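You operate a simulated robot arm through the tools that you are given. There is no shell and no other tool. Be economical: measure what you need, move in short steps, check, and stop when the job is done.

You are at the controls of a simulated two-armed robot. One attempt, no reset.

Task
Take the blue cloth from the brown table and lay it out flat on the far end of the grey table.

Only the result counts: the job must be done as asked and must still hold three seconds after the hand-in. Knocking over, shifting, dropping, spilling or breaking anything else fails it. Flat cloth is picked up by pressing the open fingertips on it (5 to 10 N) and closing them slowly along it; thin cloth reads only 2 to 8 mm in the jaws.

Robot
Two 7-joint arms with four-finger grippers on one trunk, on a base that drives. Base frame: it is fixed to the floor where the robot stands at the start and does not move with it; the origin is under the middle of the robot, x ahead of it, y to its left, z up; the surface under the hand at the start is at about z = 800. Readings come in mm, degrees, newtons and seconds.
The left shoulder is at the start at [40, 181, 1130], the right one opposite. With the tool pointing down near the work surface each hand reaches from about 320 to 840 mm from the robot's upright axis, wherever it stands, measured 20 degrees to its own side. Places, roughly: far end of the grey table [1000, 1700, 800]. Payload 3.67 kg a hand.
The TCP of each hand is the grasp point between the finger pads, 28 mm short of the fingertips. In the tool frame z runs along the fingers and y along their closing line. Largest opening 112 mm; the body of the gripper starts 73 mm behind the TCP.
Orientation is told as [roll, pitch, yaw] about the base's x, y, z axes, in that order, counted from this pose: with the fingers straight down and closing along the base's y, the tool's x points along the base's -x, its y along +y and its z along -z.

Tools
- The arms move only by the tool drive_tool. It takes "left_series", "right_series" or both (then of equal length, played together; a hand with none holds still); each is a list of rows, each a list of 7 numbers: the shift along the base's x, y, z in mm, then the turn, a rotation vector about the base's x, y, z in degrees, then the gripper command, from -1 (fully open) to 1 (shut), values between in proportion. In form: [[dx, dy, dz, wx, wy, wz, gripper], ...]. A call has 1 to 8 rows; each row shifts and turns the commanded pose from where the row before left it. Each row takes 0.2 s and may step no farther than 50 mm and 8.6 degrees from the row before; otherwise, or with a gripper value out of range, the whole call is refused. A pose out of reach is approached as far as the arm can. The call stops where the force on the tool passes 40 N (or 10 N more than at its start, if that is more) or the arm is blocked; 0.2 s more then pass. Each finger halts on what it meets, pressing with about 34 N; the grip force reading is that of the motor and also rises with nothing between the fingers. The clock runs only during rows and for 0.2 s after the last one: add rows that do not move to give the fingers time. It gives the time, the measured TCP pose, the force on the tool (base axes), the opening and the grip force at its end, in the units of the frame above (readings bear some noise), with the torque about the TCP (base axes, N m) and any sound that the robot's microphone picked up, and new pictures: "pictures" is both (left out), scene, wrist or none (wrist: the cameras of the hands that moved).
- Cameras (640 x 400 px; columns grow to the right, rows downward): "scene" is now at [96.8, 11.1, 1334.9]; the picture's right is [0.12, -0.99, 0.00], its down [-0.76, -0.09, -0.64] and it looks along [0.64, 0.08, -0.77] (base axes); focal length 268 px, centre (320, 200). "left" rides on the left gripper at [60, 18, -104] in its tool frame; the picture's right is [-0.29, 0.96, 0.00], its down [-0.80, -0.24, -0.55] and it looks along [-0.53, -0.16, 0.83] (tool axes); focal length 234 px, centre (320, 200). "right" rides on the right gripper at [60, -18, -104] in its tool frame; the picture's right is [0.29, 0.96, 0.00], its down [-0.80, 0.24, -0.55] and it looks along [-0.53, 0.16, 0.83] (tool axes); focal length 234 px, centre (320, 200).
- slide_trunk(by): slides the trunk up (or, below 0, down) by that many mm; the arms and the scene camera ride with it, the base frame stays. It gives what a move gives, with no picture.
- steer(legs): drives the robot by 1 to 6 legs, each [ahead, left, turn to the left] in mm, mm and degrees, along the robot's own axes; the way and the turn of a leg run together, so that a leg with both is an arc; at most 1500 mm and 180 degrees a leg. The arms and the cameras ride along, it lands a little off, and it stops where it bumps. It gives what a move gives, and a new picture of the scene camera.
- aim_head(pan, tilt): turns the head with the scene camera to pan (to the left, within 86 degrees either way) and tilt (down, from -29 to 69), counted from straight ahead of the robot. It gives what a move gives, and a new picture of the scene camera.
- point_at(camera, pixels): for up to 12 pixels [column, row] of the newest picture of that camera ("zoom" is the newest enlarged one), the place [x, y, z] in the base frame of the surface seen there, good to about 2 mm. No time passes.
- zoom(camera, box): a new picture of the part [left, top, right, bottom] of that camera's present view, enlarged. No time passes.
- finish_job(): hands the job in; it is judged then, once.

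Keep the steps short. Do not move on a guess: measure, check each grasp and each placing, and mend mistakes. In all there are 80 turns and 260 pictures (those below and enlarged ones count). Leave the grippers open and the arms clear of the work at the hand-in unless told otherwise, and finish with a single line.

The tools are called after "Emit:" as name(argument=value, ...) on one line, values as JSON. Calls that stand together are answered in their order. drive_tool: Moves the arms, as the interface text tells. Its arguments: {"type":"object","properties":{"left_series":{"type":"array","items":{"type":"array","items":{"type":"number"}}},"right_series":{"type":"array","items":{"type":"array","items":{"type":"number"}}},"pictures":{"type":"string","enum":["both","scene","wrist","none"]}},"required":[]} The other tools are called the same way: slide_trunk (by) slides the trunk up or down; steer (legs) drives the base; aim_head (pan, tilt) turns the head that bears the scene camera; point_at (camera, pixels) gives the place of the surface under pixels of a picture; zoom (camera, box) takes an enlarged picture of a part of a camera's view; finish_job () hands the job in.

At the start:

```text
time: 0.0
left_tool_pos: [584.1, 350.4, 965.8]
left_tool_rot: [0.0, 0.1, 0.0]
left_ft_force: [1.2, -0.2, -0.3]
left_wrist_torque: [0.02, 0.01, 0.04]
left_width: 111.8
left_finger_force: 0.1
right_tool_pos: [553.0, -109.8, 961.8]
right_tool_rot: [0.1, 0.0, 0.0]
right_ft_force: [-0.5, -0.1, -0.6]
right_wrist_torque: [-0.01, -0.01, -0.01]
right_width: 112.1
right_finger_force: 0.1
trunk travel left (down, up): [-250.0, 264.0]
robot x, y, heading: [-2.2, -1.3, 0.1]
head pan, tilt: [6.8, 50.2]
```

scene: 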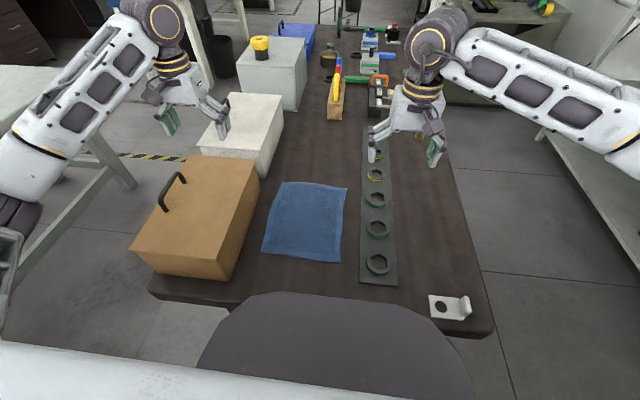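
right: 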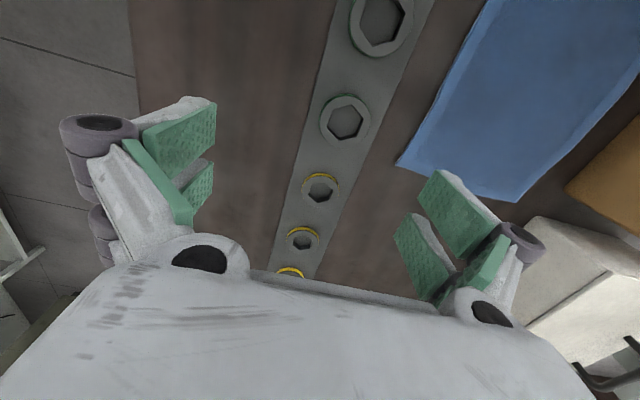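
left: 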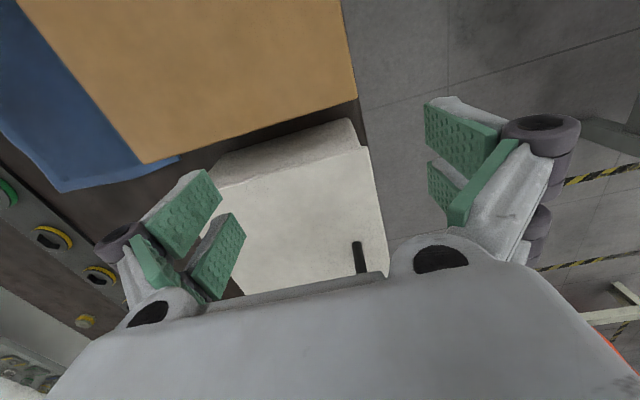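

I see the blue cloth at about (305,220) between the tan box and the grey strip. I'll measure its corners and its neighbours.

Emit:
point_at(camera="scene", pixels=[[282, 183], [347, 188], [339, 262], [263, 252], [305, 220], [362, 200], [362, 280], [255, 185], [235, 275], [240, 215], [350, 230], [278, 150]])

Emit:
zoom(camera="scene", box=[220, 150, 420, 300])

Emit:
aim_head(pan=65, tilt=25)

```text
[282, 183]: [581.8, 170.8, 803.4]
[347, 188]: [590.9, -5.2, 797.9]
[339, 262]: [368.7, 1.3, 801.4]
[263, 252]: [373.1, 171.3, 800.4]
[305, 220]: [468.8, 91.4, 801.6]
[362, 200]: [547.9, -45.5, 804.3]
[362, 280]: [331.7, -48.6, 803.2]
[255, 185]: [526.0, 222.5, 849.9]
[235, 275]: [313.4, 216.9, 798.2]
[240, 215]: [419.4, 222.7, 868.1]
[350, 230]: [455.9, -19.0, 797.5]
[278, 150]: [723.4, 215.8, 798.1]
```

```text
2.67 times, centred on (320, 225) of scene
```

zoom: 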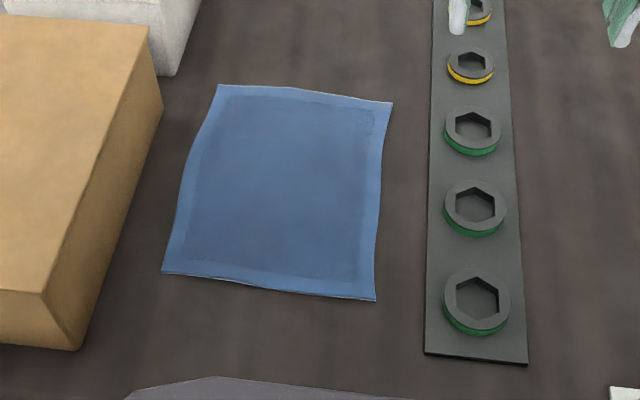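

```text
time: 1.3
left_tool_pos: [585.1, 351.2, 964.4]
left_tool_rot: [0.1, 0.0, 0.0]
left_ft_force: [-1.0, 0.2, 0.2]
left_wrist_torque: [0.0, 0.01, -0.01]
left_width: 111.9
left_finger_force: 0.0
right_tool_pos: [552.3, -111.5, 961.8]
right_tool_rot: [0.0, 0.0, 0.0]
right_ft_force: [0.4, -0.4, 0.0]
right_wrist_torque: [0.01, 0.01, 0.01]
right_width: 112.1
right_finger_force: 0.0
trunk travel left (down, up): [-250.0, 264.0]
robot x, y, heading: [1.1, 1.5, -0.2]
head pan, tilt: [65.0, 25.0]
```

scene: 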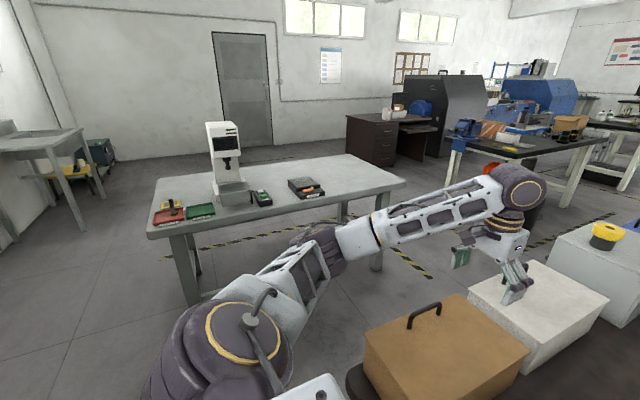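

The grey table is to my left. I'll measure its edges and what's on it.

Emit:
point_at(camera="scene", pixels=[[150, 234], [158, 182], [348, 155], [404, 183], [330, 165], [375, 178], [345, 175], [312, 197], [305, 178], [265, 203], [230, 200], [290, 170]])

Emit:
zoom(camera="scene", box=[140, 110, 420, 285])

Emit:
aim_head(pan=7, tilt=58)

```text
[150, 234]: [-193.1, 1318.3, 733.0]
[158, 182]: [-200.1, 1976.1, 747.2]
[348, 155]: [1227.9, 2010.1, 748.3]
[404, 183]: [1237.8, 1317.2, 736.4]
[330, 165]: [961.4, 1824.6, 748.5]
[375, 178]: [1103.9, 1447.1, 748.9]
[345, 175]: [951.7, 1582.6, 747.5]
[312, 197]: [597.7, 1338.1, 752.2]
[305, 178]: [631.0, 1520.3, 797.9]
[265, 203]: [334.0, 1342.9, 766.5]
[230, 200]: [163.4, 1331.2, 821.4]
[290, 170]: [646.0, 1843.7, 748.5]
```

```text
2.29 times, centred on (280, 198) of scene
```

zoom: 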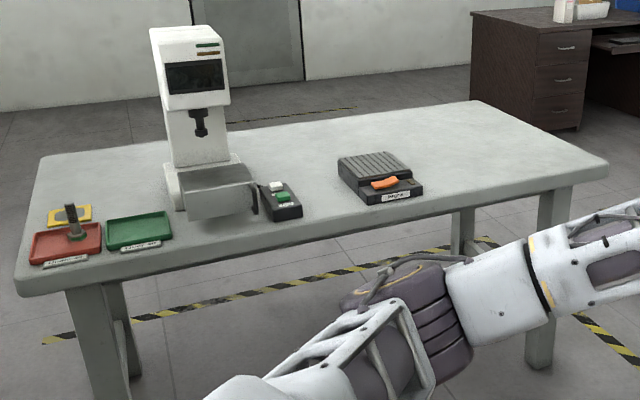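

```text
time: 2.5
left_tool_pos: [585.1, 349.5, 964.8]
left_tool_rot: [-0.1, 0.1, 0.0]
left_ft_force: [0.7, -0.9, -0.2]
left_wrist_torque: [0.01, 0.0, 0.03]
left_width: 112.1
left_finger_force: 0.0
right_tool_pos: [554.3, -111.2, 961.2]
right_tool_rot: [-0.1, 0.1, 0.0]
right_ft_force: [0.2, 0.4, 0.3]
right_wrist_torque: [-0.02, 0.0, 0.0]
right_width: 111.8
right_finger_force: 0.0
trunk travel left (down, up): [-250.0, 264.0]
robot x, y, heading: [1.3, -0.2, -0.5]
head pan, tilt: [7.0, 58.0]
```

scene: 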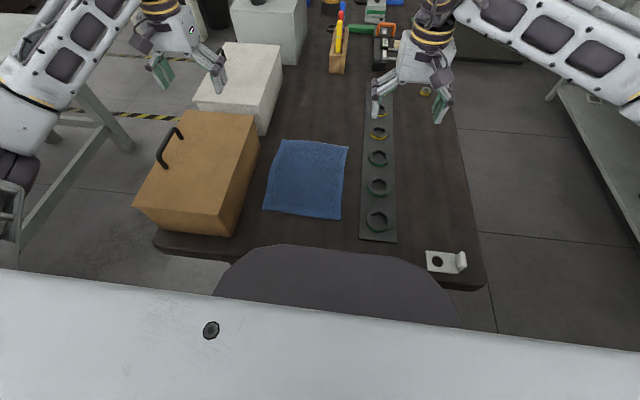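

The grey table spans x −200..1238, y 1317..2000, z≈748, with free space from x≈760 on. Next I'll measure the tan box top and the brown table's edge for clearance.

Emit:
point_at(camera="scene", pixels=[[245, 125], [210, 198], [145, 200], [172, 145], [160, 240], [284, 140], [348, 146], [340, 219], [263, 208], [250, 60], [290, 10], [460, 280]])

Emit:
aim_head(pan=50, tilt=45)

```text
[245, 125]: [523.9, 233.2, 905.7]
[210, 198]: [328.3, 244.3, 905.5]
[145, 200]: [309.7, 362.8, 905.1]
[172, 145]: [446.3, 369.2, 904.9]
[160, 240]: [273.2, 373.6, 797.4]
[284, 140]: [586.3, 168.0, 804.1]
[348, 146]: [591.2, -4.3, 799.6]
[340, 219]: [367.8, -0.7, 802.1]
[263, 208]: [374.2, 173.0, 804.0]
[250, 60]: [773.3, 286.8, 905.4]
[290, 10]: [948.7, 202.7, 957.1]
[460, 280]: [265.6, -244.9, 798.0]
```

```text
time: 3.6
left_tool_pos: [585.6, 350.5, 965.5]
left_tool_rot: [0.1, -0.1, 0.0]
left_ft_force: [-0.4, -0.9, 0.2]
left_wrist_torque: [-0.01, 0.0, 0.0]
left_width: 111.8
left_finger_force: 0.1
right_tool_pos: [552.9, -111.5, 960.8]
right_tool_rot: [0.0, 0.1, 0.0]
right_ft_force: [-0.1, 0.0, 0.7]
right_wrist_torque: [0.04, 0.02, -0.04]
right_width: 111.8
right_finger_force: 0.1
trunk travel left (down, up): [-250.0, 264.0]
robot x, y, heading: [-4.0, 3.3, -0.0]
head pan, tilt: [50.0, 45.0]
```

scene: 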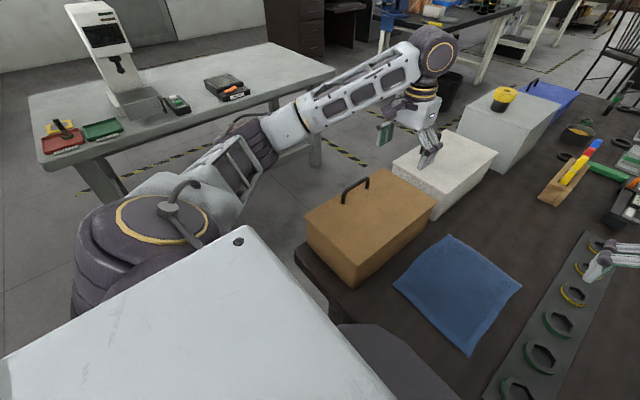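

The tan box top is at z 905 and the cloth is 175 × 215 mm. I'll raise both hands and turn them 90° so the fingers close along x. That lets both hands fit side by side on the near edge.

Emit:
drive_tool(left_series=[[0, 0, 25, 0, 0, 8.5, -1], [0, 0, 25, 0, 0, 8.5, -1], [0, 0, 25, 0, 0, 8.5, -1], [0, 0, 25, 0, 0, 8.5, -1], [0, 0, 25, 0, 0, 8.5, -1], [0, 0, 0, 0, 0, 8.5, -1], [0, 0, 0, 0, 0, 8.5, -1], [0, 0, 0, 0, 0, 8.5, -1]], right_series=[[0, 0, 25, 0, 0, 8.5, -1], [0, 0, 25, 0, 0, 8.5, -1], [0, 0, 25, 0, 0, 8.5, -1], [0, 0, 25, 0, 0, 8.5, -1], [0, 0, 25, 0, 0, 8.5, -1], [0, 0, 0, 0, 0, 8.5, -1], [0, 0, 0, 0, 0, 8.5, -1], [0, 0, 0, 0, 0, 8.5, -1]], pictures="none")

Emit:
drive_tool(left_series=[[0, 0, 0, 0, 0, 7.3, -1], [0, 0, 0, 0, 0, 7.3, -1], [0, 0, 0, 0, 0, 7.4, -1], [0, 0, 0, 0, 0, 0, -1]], right_series=[[0, 0, 0, 0, 0, 7.3, -1], [0, 0, 0, 0, 0, 7.3, -1], [0, 0, 0, 0, 0, 7.4, -1], [0, 0, 0, 0, 0, 0, -1]], pictures="scene")

```text
time: 5.5
left_tool_pos: [585.7, 350.2, 1090.6]
left_tool_rot: [0.1, 0.0, 68.2]
left_ft_force: [0.4, -0.5, -0.4]
left_wrist_torque: [0.03, -0.03, -0.02]
left_width: 111.9
left_finger_force: 0.0
right_tool_pos: [528.4, -98.2, 1085.0]
right_tool_rot: [-0.1, -0.1, 59.1]
right_ft_force: [0.8, -0.2, 0.7]
right_wrist_torque: [0.03, 0.02, 0.02]
right_width: 112.1
right_finger_force: 0.1
right hand out of reach, approached as far as the arm can: row 7, 8
trunk travel left (down, up): [-250.0, 264.0]
robot x, y, heading: [0.1, -0.6, -0.0]
head pan, tilt: [50.0, 45.0]
```

```text
time: 6.5
left_tool_pos: [586.5, 348.4, 1089.7]
left_tool_rot: [0.1, 0.0, 90.1]
left_ft_force: [0.1, -0.8, 1.1]
left_wrist_torque: [-0.01, -0.04, 0.01]
left_width: 112.2
left_finger_force: 0.1
right_tool_pos: [407.6, -41.8, 1083.5]
right_tool_rot: [-0.1, 0.0, 80.6]
right_ft_force: [-0.6, 0.2, 0.4]
right_wrist_torque: [0.01, -0.01, -0.01]
right_width: 111.9
right_finger_force: 0.1
right hand out of reach, approached as far as the arm can: row 1, 2, 3
trunk travel left (down, up): [-250.0, 264.0]
robot x, y, heading: [-2.5, -1.5, -0.0]
head pan, tilt: [50.0, 45.0]
```

scene: 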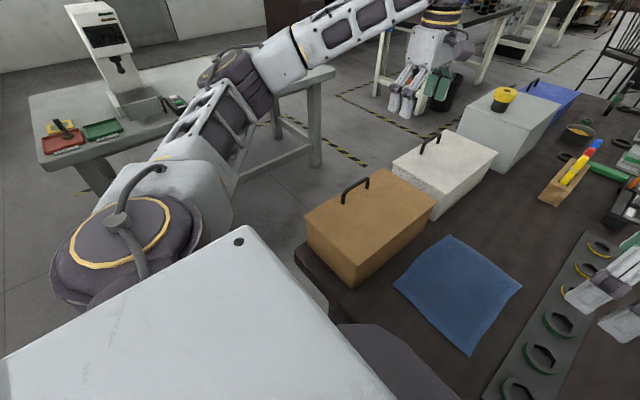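

The left hand took the 90° turn. The right one reaches only about +80° when close in. I'll use about +65° on both so they stay parallel. First I'll centre the robot on the cloth with a small drive back and left.

Emit:
steer(legs=[[-40, 85, 0]])

Emit:
drive_tool(left_series=[[0, 0, 0, 0, 0, -8.4, -1], [0, 0, 0, 0, 0, -8.4, -1], [0, 0, 0, 0, 0, -8.2, -1]], right_series=[[0, 0, 0, 0, 0, -5, -1], [0, 0, 0, 0, 0, -5, -1], [0, 0, 0, 0, 0, -5, -1]], pictures="none")

Emit:
aim_head(pan=0, tilt=58)

```text
time: 7.6
left_tool_pos: [543.0, 437.6, 1089.0]
left_tool_rot: [0.1, 0.0, 90.2]
left_ft_force: [-0.2, 0.8, 1.3]
left_wrist_torque: [-0.05, -0.03, 0.0]
left_width: 112.1
left_finger_force: 0.1
right_tool_pos: [366.3, 46.3, 1086.2]
right_tool_rot: [-0.1, 0.2, 80.6]
right_ft_force: [-0.1, 0.3, 0.3]
right_wrist_torque: [-0.07, -0.03, 0.02]
right_width: 111.9
right_finger_force: 0.1
trunk travel left (down, up): [-250.0, 264.0]
robot x, y, heading: [-36.6, 82.7, 0.2]
head pan, tilt: [50.0, 45.0]
```

scene: 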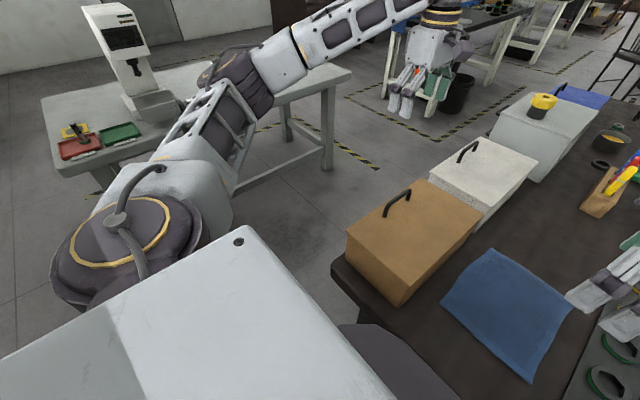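

```text
time: 8.4
left_tool_pos: [543.3, 436.5, 1089.9]
left_tool_rot: [0.1, 0.0, 65.0]
left_ft_force: [0.0, 0.7, 0.1]
left_wrist_torque: [0.05, 0.03, 0.01]
left_width: 111.8
left_finger_force: 0.1
right_tool_pos: [367.7, 48.3, 1084.9]
right_tool_rot: [-0.1, 0.0, 65.6]
right_ft_force: [0.9, 0.0, -0.1]
right_wrist_torque: [0.02, -0.01, 0.0]
right_width: 112.0
right_finger_force: 0.1
trunk travel left (down, up): [-250.0, 264.0]
robot x, y, heading: [-41.6, 86.1, 0.0]
head pan, tilt: [50.0, 45.0]
```

```text
time: 9.6
left_tool_pos: [543.8, 437.0, 1090.6]
left_tool_rot: [0.1, 0.0, 65.1]
left_ft_force: [0.1, 0.0, 0.0]
left_wrist_torque: [-0.03, -0.01, -0.01]
left_width: 111.9
left_finger_force: 0.1
right_tool_pos: [366.7, 47.0, 1085.6]
right_tool_rot: [-0.2, 0.0, 65.7]
right_ft_force: [0.2, -1.3, -0.2]
right_wrist_torque: [-0.02, 0.01, 0.01]
right_width: 112.0
right_finger_force: 0.1
trunk travel left (down, up): [-250.0, 264.0]
robot x, y, heading: [-41.1, 83.1, 0.2]
head pan, tilt: [0.0, 58.0]
```

scene: 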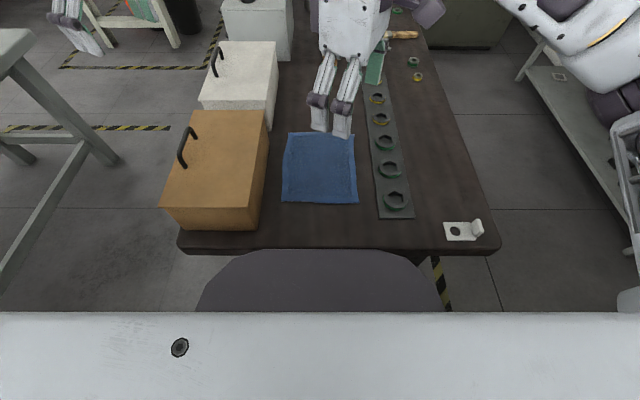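

Both hands are now at yaw 65°. I'll move them high above the near corners, right to (394, 22) and left to (397, 148), and narrow the jaws to about 40 mm.

Emit:
drive_tool(left_series=[[-21, -41.3, 0, 0, 0, 0, 0.28], [-21, -41.3, 0, 0, 0, 0, 0.28], [-21, -41.3, 0, 0, 0, 0, 0.28], [-21, -41.3, 0, 0, 0, 0, 0.28], [-21, -41.3, 0, 0, 0, 0, 0.28], [-21, -41.3, 0, 0, 0, 0, 0.28], [-21, -41.3, 0, 0, 0, 0, 0.28], [0, 0, 0, 0, 0, 0, 0.28]], right_series=[[14, -13, 0, 0, 0, 0, 0.28], [13, -12, 0, 0, 0, 0, 0.28], [0, 0, 0, 0, 0, 0, 0.28], [0, 0, 0, 0, 0, 0, 0.28], [0, 0, 0, 0, 0, 0, 0.28], [0, 0, 0, 0, 0, 0, 0.28], [0, 0, 0, 0, 0, 0, 0.28], [0, 0, 0, 0, 0, 0, 0.28]], pictures="both")

```text
time: 11.4
left_tool_pos: [397.3, 143.6, 1087.9]
left_tool_rot: [0.1, 0.0, 65.2]
left_ft_force: [0.6, 0.0, -0.2]
left_wrist_torque: [0.0, 0.01, 0.01]
left_width: 40.5
left_finger_force: 0.1
right_tool_pos: [395.4, 23.4, 1084.3]
right_tool_rot: [-0.1, 0.1, 65.8]
right_ft_force: [-0.3, 0.0, 0.7]
right_wrist_torque: [-0.01, -0.01, -0.01]
right_width: 40.3
right_finger_force: 0.1
trunk travel left (down, up): [-250.0, 264.0]
robot x, y, heading: [-44.0, 86.3, 0.2]
head pan, tilt: [0.0, 58.0]
```

scene: 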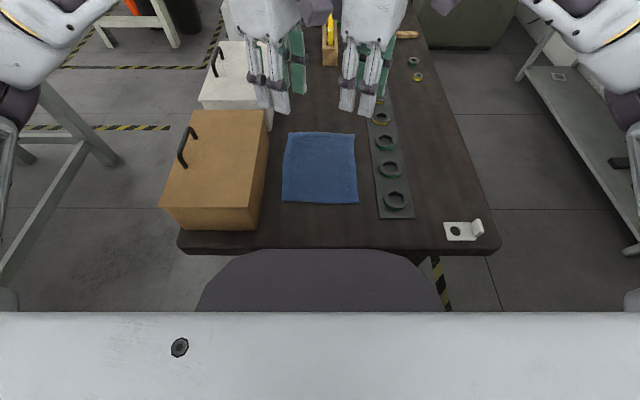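
right: 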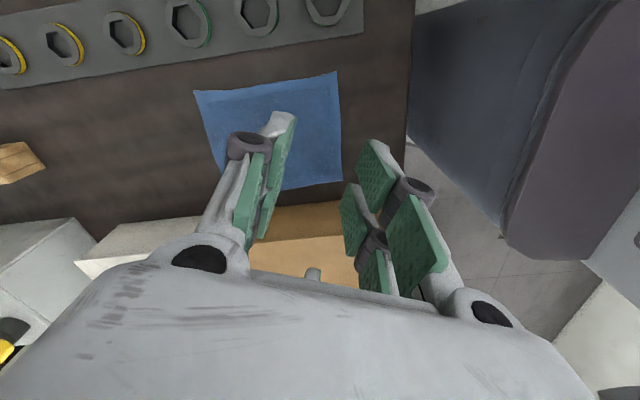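
left: 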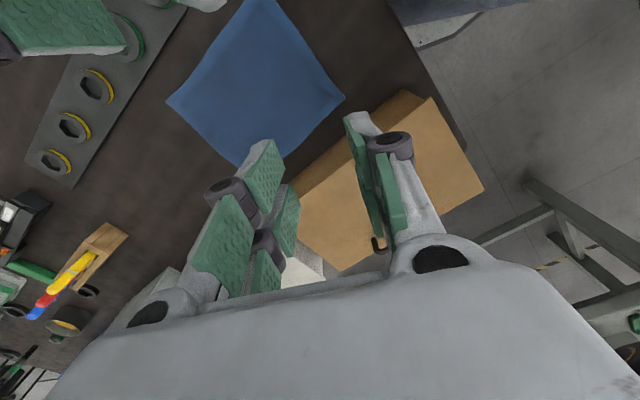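

Jaws are at 40 mm and the hands are placed. I'll lower both until the tips are about 25 mm above the cloth, then check.

Emit:
drive_tool(left_series=[[0, 0, -39, 0, 0, 0, 0.28], [0, 0, -39, 0, 0, 0, 0.28], [0, 0, -39, 0, 0, 0, 0.28], [0, 0, -39, 0, 0, 0, 0.28], [0, 0, -39, 0, 0, 0, 0.28], [0, 0, -39, 0, 0, 0, 0.28], [0, 0, 0, 0, 0, 0, 0.28]], right_series=[[0, 0, -39, 0, 0, 0, 0.28], [0, 0, -39, 0, 0, 0, 0.28], [0, 0, -39, 0, 0, 0, 0.28], [0, 0, -39, 0, 0, 0, 0.28], [0, 0, -39, 0, 0, 0, 0.28], [0, 0, -36, 0, 0, 0, 0.28], [0, 0, 0, 0, 0, 0, 0.28]], pictures="both")

Emit:
zoom(camera="scene", box=[240, 90, 400, 240])

```text
time: 13.0
left_tool_pos: [394.9, 148.5, 858.0]
left_tool_rot: [0.1, 0.1, 65.1]
left_ft_force: [-1.2, 0.5, 0.7]
left_wrist_torque: [0.0, -0.02, 0.0]
left_width: 40.4
left_finger_force: 0.1
right_tool_pos: [393.7, 21.6, 856.7]
right_tool_rot: [0.0, 0.0, 65.6]
right_ft_force: [0.4, 0.4, -0.2]
right_wrist_torque: [0.0, 0.0, 0.02]
right_width: 40.5
right_finger_force: 0.1
trunk travel left (down, up): [-250.0, 264.0]
robot x, y, heading: [-43.2, 86.2, 0.3]
head pan, tilt: [0.0, 58.0]
```

scene: 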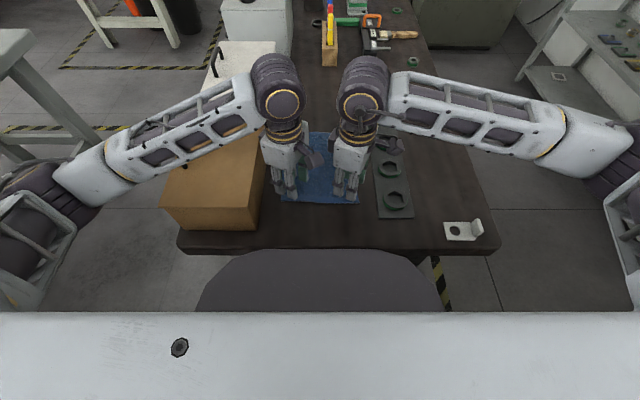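
right: 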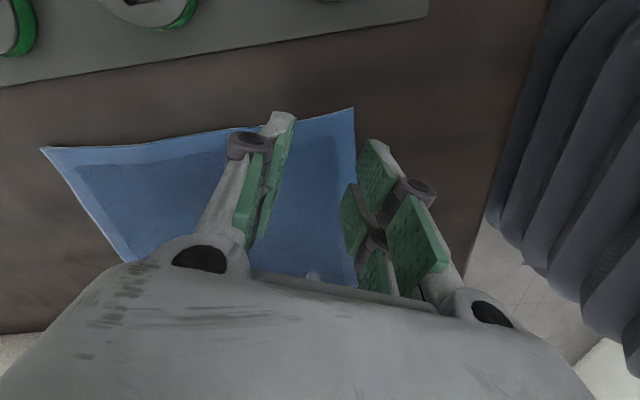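
left: 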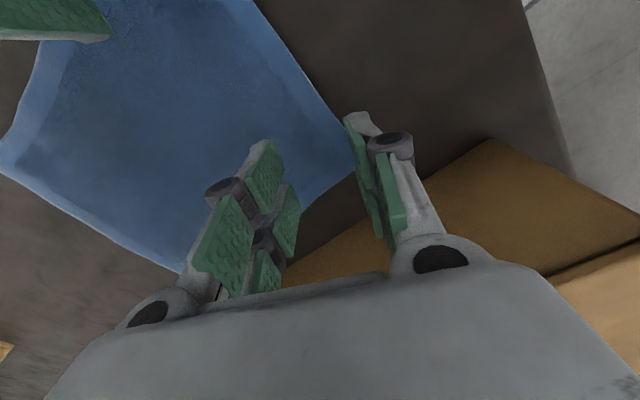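

```text
2.67 times, centred on (320, 165) of scene
```

zoom: 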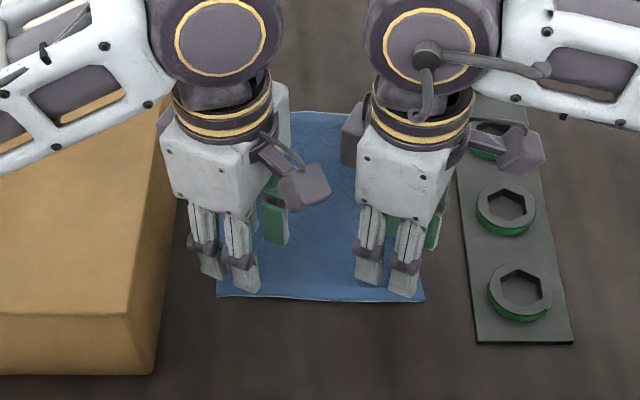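

I want to know exactly where the fingertips are relative to the cloth edge, so I'll measure points on the tips and the edge.

Emit:
point_at(camera="zoom", pixels=[[210, 272], [243, 285], [368, 275], [403, 290], [218, 294], [422, 300], [273, 232], [432, 240], [300, 300]])

Emit:
point_at(camera="right", pixels=[[376, 150], [347, 190], [280, 122], [265, 205], [353, 109], [355, 170]])

Emit:
point_at(camera="left", pixels=[[352, 120], [375, 190], [265, 150], [290, 195], [353, 163], [320, 125]])

```text
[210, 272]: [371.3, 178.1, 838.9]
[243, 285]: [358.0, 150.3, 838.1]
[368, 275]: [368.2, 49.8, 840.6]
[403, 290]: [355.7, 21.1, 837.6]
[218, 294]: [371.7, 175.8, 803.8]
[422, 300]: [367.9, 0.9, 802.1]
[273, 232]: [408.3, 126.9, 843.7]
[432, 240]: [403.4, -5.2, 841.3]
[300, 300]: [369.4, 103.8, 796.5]
```

```text
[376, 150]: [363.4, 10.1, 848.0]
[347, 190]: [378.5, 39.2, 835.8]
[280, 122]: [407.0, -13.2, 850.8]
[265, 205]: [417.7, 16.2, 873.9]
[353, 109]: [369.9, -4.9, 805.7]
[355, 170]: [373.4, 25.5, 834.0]
```

```text
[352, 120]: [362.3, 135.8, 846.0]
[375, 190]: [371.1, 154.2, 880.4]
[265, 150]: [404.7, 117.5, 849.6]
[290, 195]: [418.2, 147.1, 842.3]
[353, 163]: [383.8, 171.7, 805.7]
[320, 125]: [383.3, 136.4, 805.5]
```

The fingers are wider than thought, with twin prongs about 45 mm across, and the near prongs overhang the edge. I'll shift both hands inward, narrow the jaws to about 34 mm, and lower another 20 mm.

Emit:
drive_tool(left_series=[[9, -5, 0, 0, 0, 0, 0.39], [0, 0, -10, 0, 0, 0, 0.39], [0, 0, -10, 0, 0, 0, 0.39], [0, 0, 0, 0, 0, 0, 0.39]], right_series=[[10, 6, 0, 0, 0, 0, 0.39], [0, 0, -10, 0, 0, 0, 0.39], [0, 0, -10, 0, 0, 0, 0.39], [0, 0, 0, 0, 0, 0, 0.39]], pictures="none")

Emit:
zoom(camera="scene", box=[250, 110, 390, 230])

```text
time: 14.0
left_tool_pos: [405.6, 143.1, 835.9]
left_tool_rot: [0.0, 0.0, 65.2]
left_ft_force: [-1.0, 0.2, 0.5]
left_wrist_torque: [0.01, -0.01, -0.02]
left_width: 34.3
left_finger_force: 0.0
right_tool_pos: [402.2, 26.9, 834.2]
right_tool_rot: [0.0, -0.1, 65.7]
right_ft_force: [0.2, 0.5, -0.5]
right_wrist_torque: [0.02, 0.02, 0.04]
right_width: 34.1
right_finger_force: 0.2
trunk travel left (down, up): [-250.0, 264.0]
robot x, y, heading: [-41.4, 84.7, 0.2]
head pan, tilt: [0.0, 58.0]
```

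```text
3.33 times, centred on (320, 170) of scene
```

zoom: 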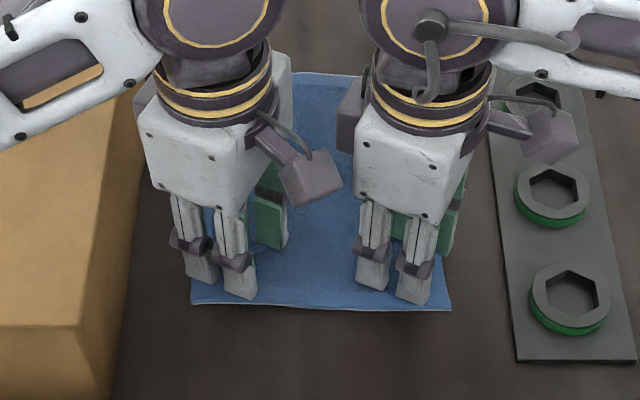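

The placement looks good. Now I'll go down in small steps, watching the force.

Emit:
drive_tool(left_series=[[0, 0, -2, 0, 0, 0, 0.39], [0, 0, -2, 0, 0, 0, 0.39], [0, 0, -2, 0, 0, 0, 0.39], [0, 0, 0, 0, 0, 0, 0.39]], right_series=[[0, 0, -2, 0, 0, 0, 0.39], [0, 0, -2, 0, 0, 0, 0.39], [0, 0, -1, 0, 0, 0, 0.39], [0, 0, 0, 0, 0, 0, 0.39]], pictures="none")

```text
time: 15.0
left_tool_pos: [406.1, 142.9, 830.4]
left_tool_rot: [-0.1, 0.0, 65.1]
left_ft_force: [2.7, 2.0, 10.5]
left_wrist_torque: [0.06, -0.07, 0.01]
left_width: 34.3
left_finger_force: 0.1
right_tool_pos: [403.9, 27.9, 829.5]
right_tool_rot: [-0.3, -0.1, 65.6]
right_ft_force: [1.5, -3.3, 16.4]
right_wrist_torque: [-0.06, 0.01, 0.0]
right_width: 34.9
right_finger_force: 0.0
trunk travel left (down, up): [-250.0, 264.0]
robot x, y, heading: [-44.8, 87.0, 0.1]
head pan, tilt: [0.0, 58.0]
```

Both hands are in contact, left at 10.5 N and right at 16 N. I'll ease the right hand slightly and close both slowly.

Emit:
drive_tool(left_series=[[0, 0, 0.2, 0, 0, 0, 0.39], [0, 0, 0, 0, 0, 0, 0.48], [0, 0, 0, 0, 0, 0, 0.57], [0, 0, 0, 0, 0, 0, 0.66], [0, 0, 0, 0, 0, 0, 0.75], [0, 0, 0, 0, 0, 0, 0.84], [0, 0, 0, 0, 0, 0, 0.93], [0, 0, 0, 0, 0, 0, 1]], right_series=[[0, 0, 0.8, 0, 0, 0, 0.39], [0, 0, 0, 0, 0, 0, 0.48], [0, 0, 0, 0, 0, 0, 0.57], [0, 0, 0, 0, 0, 0, 0.66], [0, 0, 0, 0, 0, 0, 0.75], [0, 0, 0, 0, 0, 0, 0.84], [0, 0, 0, 0, 0, 0, 0.93], [0, 0, 0, 0, 0, 0, 1]], pictures="none")

Emit:
drive_tool(left_series=[[0, 0, 0, 0, 0, 0, 1], [0, 0, 0, 0, 0, 0, 1]], right_series=[[0, 0, 0, 0, 0, 0, 1], [0, 0, 0, 0, 0, 0, 1]], pictures="both")

Emit:
zoom(camera="scene", box=[250, 110, 390, 230])

```text
time: 16.8
left_tool_pos: [405.0, 142.3, 831.1]
left_tool_rot: [0.0, 0.1, 65.2]
left_ft_force: [0.6, -4.7, 4.2]
left_wrist_torque: [-0.13, 0.01, 0.06]
left_width: 4.9
left_finger_force: 33.9
right_tool_pos: [402.6, 28.0, 829.0]
right_tool_rot: [-0.1, 0.0, 65.8]
right_ft_force: [-2.0, 4.5, 6.8]
right_wrist_torque: [0.12, 0.04, 0.05]
right_width: 4.8
right_finger_force: 34.1
trunk travel left (down, up): [-250.0, 264.0]
robot x, y, heading: [-46.5, 82.0, 0.4]
head pan, tilt: [0.0, 58.0]
```

```text
time: 17.4
left_tool_pos: [405.5, 141.8, 830.2]
left_tool_rot: [0.0, 0.0, 65.1]
left_ft_force: [0.8, -5.6, 3.8]
left_wrist_torque: [-0.14, 0.0, 0.17]
left_width: 4.6
left_finger_force: 33.9
right_tool_pos: [403.2, 26.9, 828.8]
right_tool_rot: [0.0, 0.0, 65.7]
right_ft_force: [-2.8, 4.7, 6.6]
right_wrist_torque: [0.11, 0.07, 0.09]
right_width: 4.8
right_finger_force: 34.3
trunk travel left (down, up): [-250.0, 264.0]
robot x, y, heading: [-42.6, 84.9, 0.3]
head pan, tilt: [0.0, 58.0]
```

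scene: 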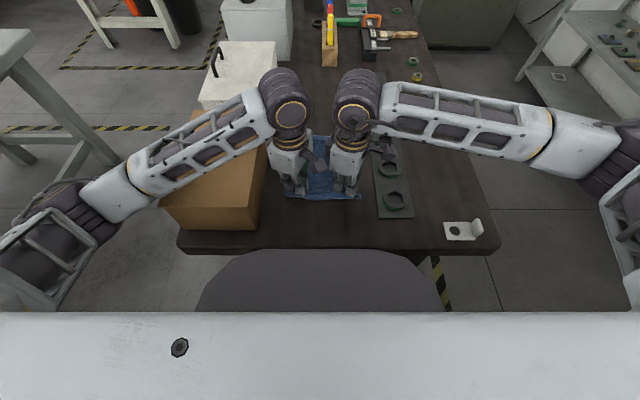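
right: 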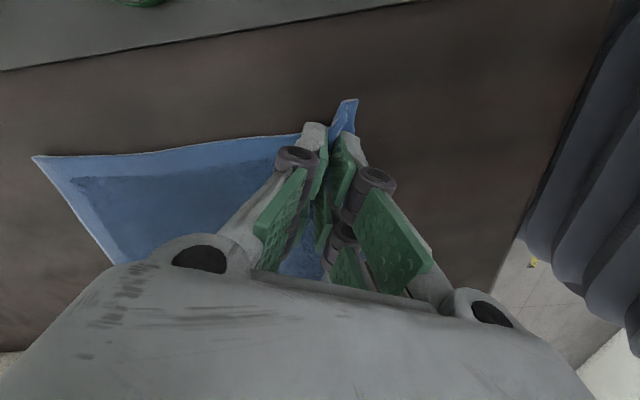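
left: 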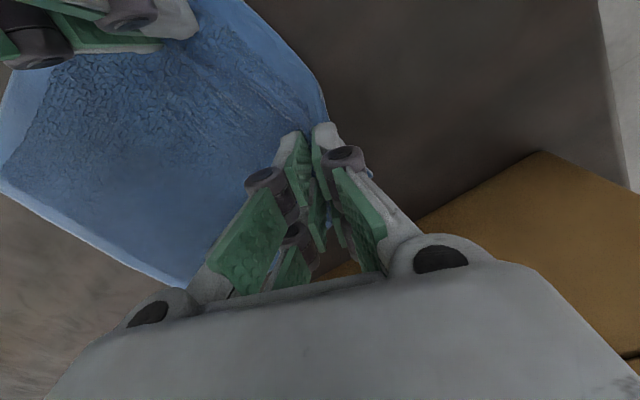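

```text
3.33 times, centred on (320, 170) of scene
```

zoom: 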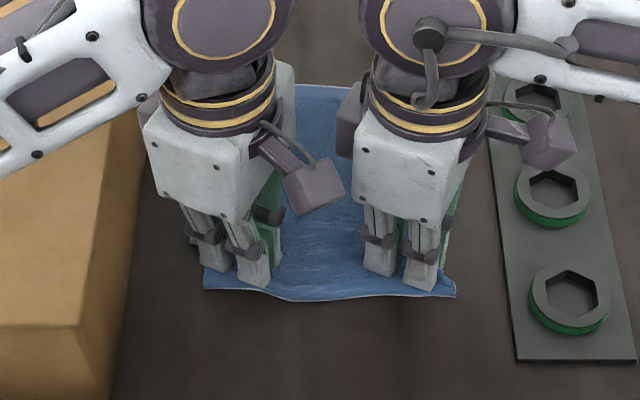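

Both jaws read about 4.7 mm, so the cloth is held. I'll lift slowly straight up.

Emit:
drive_tool(left_series=[[0, 0, 10, 0, 0, 0, 1], [0, 0, 20, 0, 0, 0, 1], [0, 0, 30, 0, 0, 0, 1], [0, 0, 30, 0, 0, 0, 1], [0, 0, 30, 0, 0, 0, 1], [0, 0, 30, 0, 0, 0, 1], [0, 0, 30, 0, 0, 0, 1], [0, 0, 30, 0, 0, 0, 1]], right_series=[[0, 0, 10, 0, 0, 0, 1], [0, 0, 20, 0, 0, 0, 1], [0, 0, 30, 0, 0, 0, 1], [0, 0, 30, 0, 0, 0, 1], [0, 0, 30, 0, 0, 0, 1], [0, 0, 30, 0, 0, 0, 1], [0, 0, 30, 0, 0, 0, 1], [0, 0, 30, 0, 0, 0, 1]], pictures="both")

```text
time: 19.2
left_tool_pos: [404.0, 141.4, 1042.3]
left_tool_rot: [0.0, 0.0, 65.2]
left_ft_force: [1.8, -9.0, -1.1]
left_wrist_torque: [-0.22, -0.09, 0.12]
left_width: 4.6
left_finger_force: 33.5
right_tool_pos: [402.4, 26.5, 1040.7]
right_tool_rot: [-0.1, 0.0, 65.6]
right_ft_force: [-2.7, 8.4, 0.5]
right_wrist_torque: [0.2, 0.01, 0.1]
right_width: 4.9
right_finger_force: 33.9
trunk travel left (down, up): [-250.0, 264.0]
robot x, y, heading: [-42.1, 85.4, 0.2]
head pan, tilt: [0.0, 58.0]
```

scene: 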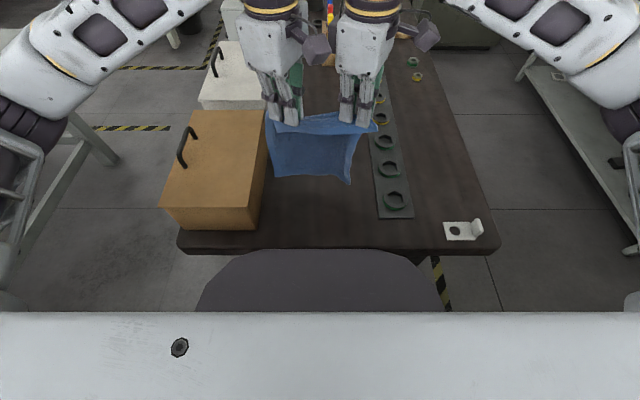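
right: 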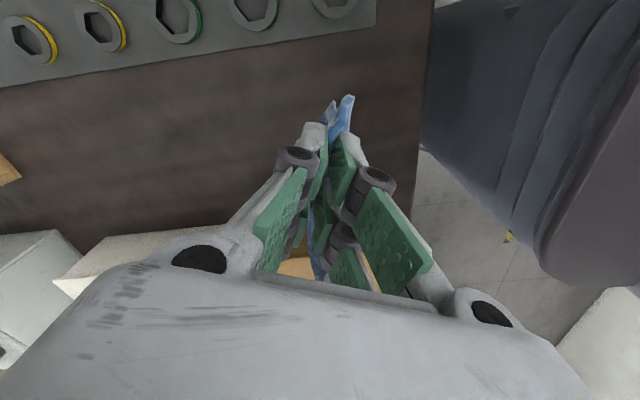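
left: 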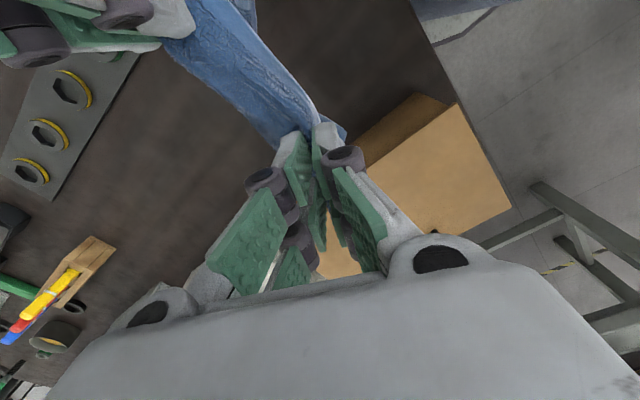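

The cloth hangs between both hands with about 9 N of side tension. I'll ease that by 4 mm, raise the trunk 100 mm, and look left for driving clearance.

Emit:
drive_tool(left_series=[[0, -2, 0, 0, 0, 0, 1]], right_series=[[0, 2, 0, 0, 0, 0, 1]], pictures="none")

Emit:
slide_trunk(by=100)

Emit:
aim_head(pan=86, tilt=35)

```text
time: 19.6
left_tool_pos: [404.5, 141.3, 1041.4]
left_tool_rot: [0.2, -0.1, 65.2]
left_ft_force: [0.7, -2.5, 0.0]
left_wrist_torque: [-0.04, 0.0, 0.06]
left_width: 4.8
left_finger_force: 34.5
right_tool_pos: [403.5, 27.3, 1038.5]
right_tool_rot: [-0.2, 0.2, 65.5]
right_ft_force: [-0.7, 2.9, 0.2]
right_wrist_torque: [0.08, 0.03, 0.03]
right_width: 4.9
right_finger_force: 34.5
trunk travel left (down, up): [-250.0, 264.0]
robot x, y, heading: [-40.5, 85.8, 0.0]
head pan, tilt: [0.0, 58.0]
```

```text
time: 20.9
left_tool_pos: [404.7, 140.0, 1139.6]
left_tool_rot: [0.1, -0.1, 65.3]
left_ft_force: [0.4, -1.8, -0.9]
left_wrist_torque: [-0.05, 0.01, 0.02]
left_width: 4.6
left_finger_force: 34.2
right_tool_pos: [404.6, 28.2, 1138.1]
right_tool_rot: [-0.1, 0.0, 65.7]
right_ft_force: [-1.0, 1.7, -0.4]
right_wrist_torque: [0.04, 0.0, 0.02]
right_width: 4.9
right_finger_force: 34.4
trunk travel left (down, up): [-350.0, 164.0]
robot x, y, heading: [-40.9, 83.6, 0.0]
head pan, tilt: [0.0, 58.0]
```

```text
time: 22.5
left_tool_pos: [405.8, 140.4, 1140.4]
left_tool_rot: [0.1, 0.1, 65.3]
left_ft_force: [0.8, -0.8, -1.2]
left_wrist_torque: [-0.02, 0.01, 0.05]
left_width: 4.5
left_finger_force: 33.7
right_tool_pos: [403.7, 28.2, 1137.6]
right_tool_rot: [-0.1, 0.0, 65.7]
right_ft_force: [-0.3, 1.3, -0.1]
right_wrist_torque: [0.08, 0.0, 0.05]
right_width: 4.6
right_finger_force: 34.0
trunk travel left (down, up): [-350.0, 164.0]
robot x, y, heading: [-41.9, 85.2, -0.1]
head pan, tilt: [85.9, 35.0]
```

scene: 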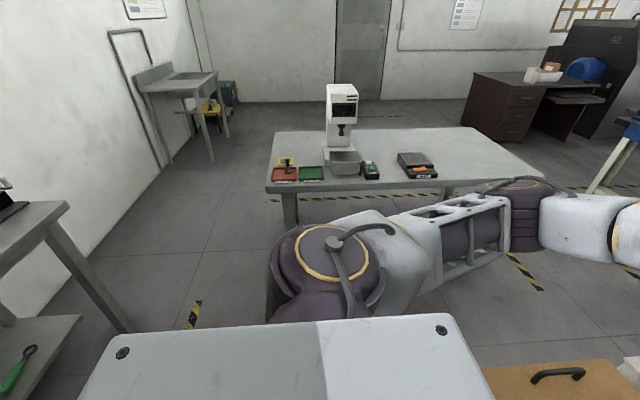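

Emit:
point_at(camera="scene", pixels=[[65, 205], [130, 330], [20, 240], [210, 270], [195, 320], [330, 230], [345, 85], [520, 190], [400, 168], [437, 176], [250, 260], [600, 290]])

Emit:
aim_head(pan=-86, tilt=35)

```text
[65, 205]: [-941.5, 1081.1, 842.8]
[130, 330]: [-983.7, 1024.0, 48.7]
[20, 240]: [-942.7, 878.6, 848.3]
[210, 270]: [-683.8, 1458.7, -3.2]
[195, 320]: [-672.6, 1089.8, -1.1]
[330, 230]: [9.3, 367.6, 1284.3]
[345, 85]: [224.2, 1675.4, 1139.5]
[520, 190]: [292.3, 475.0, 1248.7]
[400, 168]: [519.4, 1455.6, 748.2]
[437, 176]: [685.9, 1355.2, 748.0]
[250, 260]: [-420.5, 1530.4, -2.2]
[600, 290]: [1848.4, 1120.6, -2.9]
```

```text
time: 25.1
left_tool_pos: [406.1, 141.6, 1139.4]
left_tool_rot: [0.1, 0.0, 65.1]
left_ft_force: [0.2, -1.5, 0.1]
left_wrist_torque: [-0.03, -0.01, 0.05]
left_width: 4.8
left_finger_force: 34.1
right_tool_pos: [405.6, 28.7, 1137.8]
right_tool_rot: [0.0, -0.1, 65.7]
right_ft_force: [-0.8, 1.5, -0.1]
right_wrist_torque: [0.02, 0.01, 0.02]
right_width: 4.8
right_finger_force: 33.8
trunk travel left (down, up): [-350.0, 164.0]
robot x, y, heading: [-42.5, 86.2, 0.4]
head pan, tilt: [-85.9, 35.0]
```

scene: 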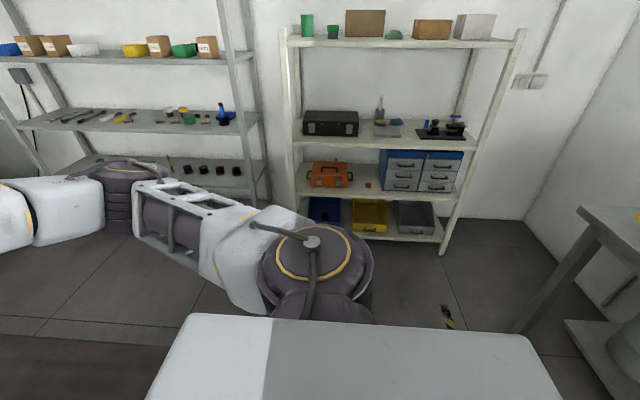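

Behind, a bench edge lies at x≈−940; otherwise the way is free. I'll back off 200, turn left 90°, and go ahead 690.

Emit:
steer(legs=[[-200, 0, 0], [0, 0, 90], [690, 0, 0]])

Emit:
aim_head(pan=-50, tilt=35)

```text
time: 34.4
left_tool_pos: [-299.0, 1217.8, 1140.1]
left_tool_rot: [0.0, 0.1, 155.0]
left_ft_force: [3.6, 1.3, -0.1]
left_wrist_torque: [0.03, -0.06, -0.06]
left_width: 4.5
left_finger_force: 33.8
right_tool_pos: [-185.6, 1214.9, 1137.9]
right_tool_rot: [-0.1, 0.0, 155.4]
right_ft_force: [-3.1, -0.3, -0.7]
right_wrist_torque: [-0.05, 0.11, -0.04]
right_width: 4.5
right_finger_force: 33.9
trunk travel left (down, up): [-350.0, 164.0]
robot x, y, heading: [-245.0, 771.1, 90.0]
head pan, tilt: [-85.9, 35.0]
```

scene: 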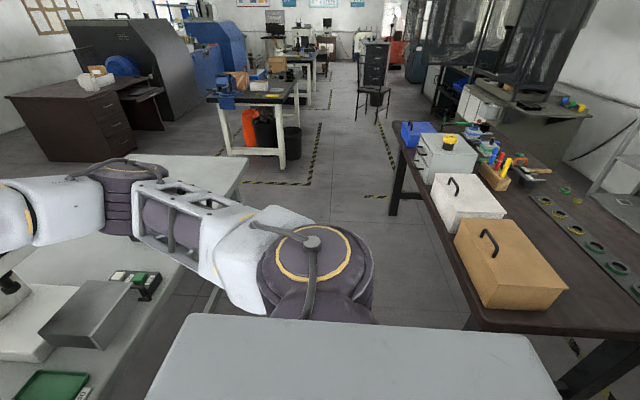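

```text
time: 35.5
left_tool_pos: [-299.0, 1218.7, 1140.5]
left_tool_rot: [0.0, -0.1, 154.9]
left_ft_force: [3.4, 0.4, -0.5]
left_wrist_torque: [0.04, -0.07, -0.01]
left_width: 4.6
left_finger_force: 34.1
right_tool_pos: [-186.9, 1214.5, 1137.7]
right_tool_rot: [-0.2, -0.1, 155.3]
right_ft_force: [-2.5, -0.3, -0.3]
right_wrist_torque: [-0.04, 0.08, -0.04]
right_width: 4.5
right_finger_force: 34.1
trunk travel left (down, up): [-350.0, 164.0]
robot x, y, heading: [-244.0, 767.8, 90.1]
head pan, tilt: [-50.0, 35.0]
```

scene: 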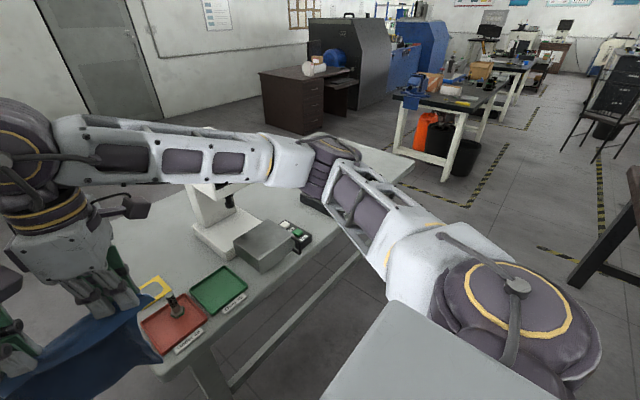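

The strafing path is clear, with everything short of the table edge at y 1317. I'll strafe right about 1240.

Emit:
steer(legs=[[0, -1240, 0]])

Emit:
aim_head(pan=0, tilt=50)

```text
time: 41.9
left_tool_pos: [943.2, 1197.7, 1141.6]
left_tool_rot: [0.1, 0.0, 153.3]
left_ft_force: [3.6, 0.0, -0.1]
left_wrist_torque: [0.0, -0.08, -0.02]
left_width: 4.6
left_finger_force: 33.9
right_tool_pos: [1055.4, 1193.1, 1137.2]
right_tool_rot: [-0.1, 0.1, 153.7]
right_ft_force: [-3.9, -0.4, 0.5]
right_wrist_torque: [0.02, 0.09, -0.04]
right_width: 4.9
right_finger_force: 34.3
trunk travel left (down, up): [-350.0, 164.0]
robot x, y, heading: [986.2, 747.7, 88.4]
head pan, tilt: [-50.0, 35.0]
```

scene: 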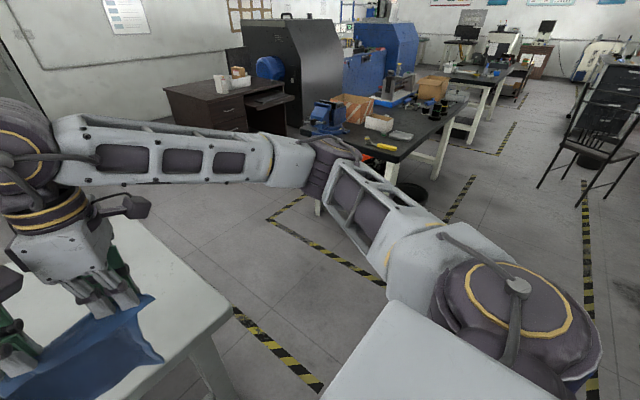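

```text
time: 43.0
left_tool_pos: [945.3, 1198.7, 1140.3]
left_tool_rot: [0.0, 0.0, 153.2]
left_ft_force: [3.6, 0.3, 0.4]
left_wrist_torque: [-0.01, -0.05, -0.05]
left_width: 4.7
left_finger_force: 34.0
right_tool_pos: [1055.2, 1192.2, 1138.2]
right_tool_rot: [-0.1, 0.0, 153.7]
right_ft_force: [-3.4, -2.0, -0.6]
right_wrist_torque: [0.01, 0.11, -0.01]
right_width: 4.7
right_finger_force: 33.5
trunk travel left (down, up): [-350.0, 164.0]
robot x, y, heading: [981.1, 748.3, 88.1]
head pan, tilt: [0.0, 50.0]
```

scene: 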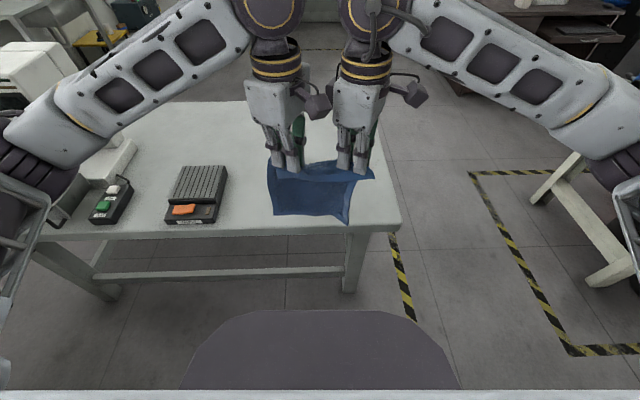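

I need to know how far the robot's front reaches before driving up to the table, so I'll measure that dark shape and the table edge.

Emit:
point_at(camera="scene", pixels=[[320, 315], [200, 345], [320, 234], [395, 225], [220, 200], [200, 172], [270, 163], [280, 213], [346, 220], [370, 175], [255, 110], [372, 115]])

Emit:
zoom(camera="scene", box=[240, 80, 400, 240])

```text
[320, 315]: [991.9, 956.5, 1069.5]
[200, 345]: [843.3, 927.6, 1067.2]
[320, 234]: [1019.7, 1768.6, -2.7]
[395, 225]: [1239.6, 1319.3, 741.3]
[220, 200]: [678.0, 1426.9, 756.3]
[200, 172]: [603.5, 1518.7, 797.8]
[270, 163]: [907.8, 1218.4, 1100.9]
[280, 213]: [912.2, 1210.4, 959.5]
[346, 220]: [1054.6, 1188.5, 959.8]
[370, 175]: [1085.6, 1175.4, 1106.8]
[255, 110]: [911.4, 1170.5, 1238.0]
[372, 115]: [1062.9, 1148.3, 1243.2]
```

```text
2.50 times, centred on (320, 160) of scene
```

zoom: 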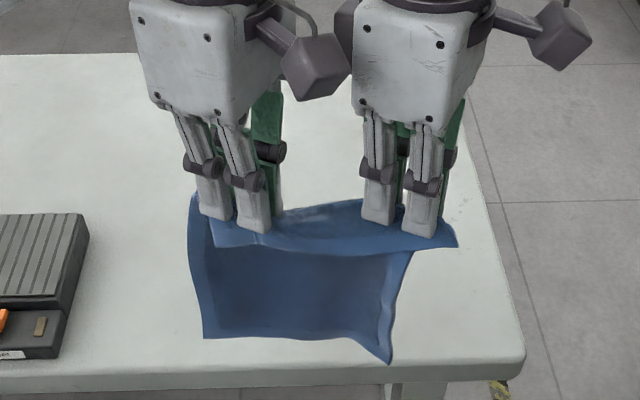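

The chest sticks out 208 mm, so facing the table's side my reach ends around y≈1550. Standing at the table's end and facing −x may be better for centring at (1000, 1700). I'll measure the free floor there.

Emit:
aim_head(pan=-45, tilt=30)

Emit:
point_at(camera="scene", pixels=[[310, 145], [350, 145], [400, 175], [440, 160], [330, 130], [385, 170], [260, 125], [250, 100], [170, 90], [430, 175], [600, 140], [300, 300]])

```text
time: 44.2
left_tool_pos: [943.8, 1198.4, 1140.1]
left_tool_rot: [0.0, 0.1, 153.2]
left_ft_force: [3.9, 0.4, 0.1]
left_wrist_torque: [0.04, -0.1, -0.02]
left_width: 4.7
left_finger_force: 33.9
right_tool_pos: [1056.3, 1192.3, 1138.0]
right_tool_rot: [-0.1, 0.0, 153.6]
right_ft_force: [-4.0, -0.6, 0.2]
right_wrist_torque: [0.01, 0.09, 0.02]
right_width: 4.6
right_finger_force: 33.6
trunk travel left (down, up): [-350.0, 164.0]
robot x, y, heading: [985.8, 752.0, 88.2]
head pan, tilt: [-45.0, 30.0]
```

scene: 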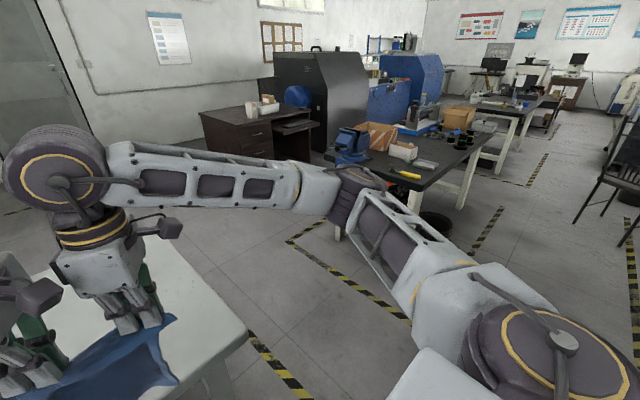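

```text
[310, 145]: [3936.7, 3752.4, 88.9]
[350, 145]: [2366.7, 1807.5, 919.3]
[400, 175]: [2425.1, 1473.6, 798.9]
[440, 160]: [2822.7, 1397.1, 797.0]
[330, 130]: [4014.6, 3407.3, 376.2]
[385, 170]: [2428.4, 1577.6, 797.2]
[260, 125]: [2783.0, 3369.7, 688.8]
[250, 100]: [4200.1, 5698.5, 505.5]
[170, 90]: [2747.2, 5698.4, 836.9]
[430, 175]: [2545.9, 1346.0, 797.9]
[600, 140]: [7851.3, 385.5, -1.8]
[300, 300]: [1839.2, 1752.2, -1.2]
```

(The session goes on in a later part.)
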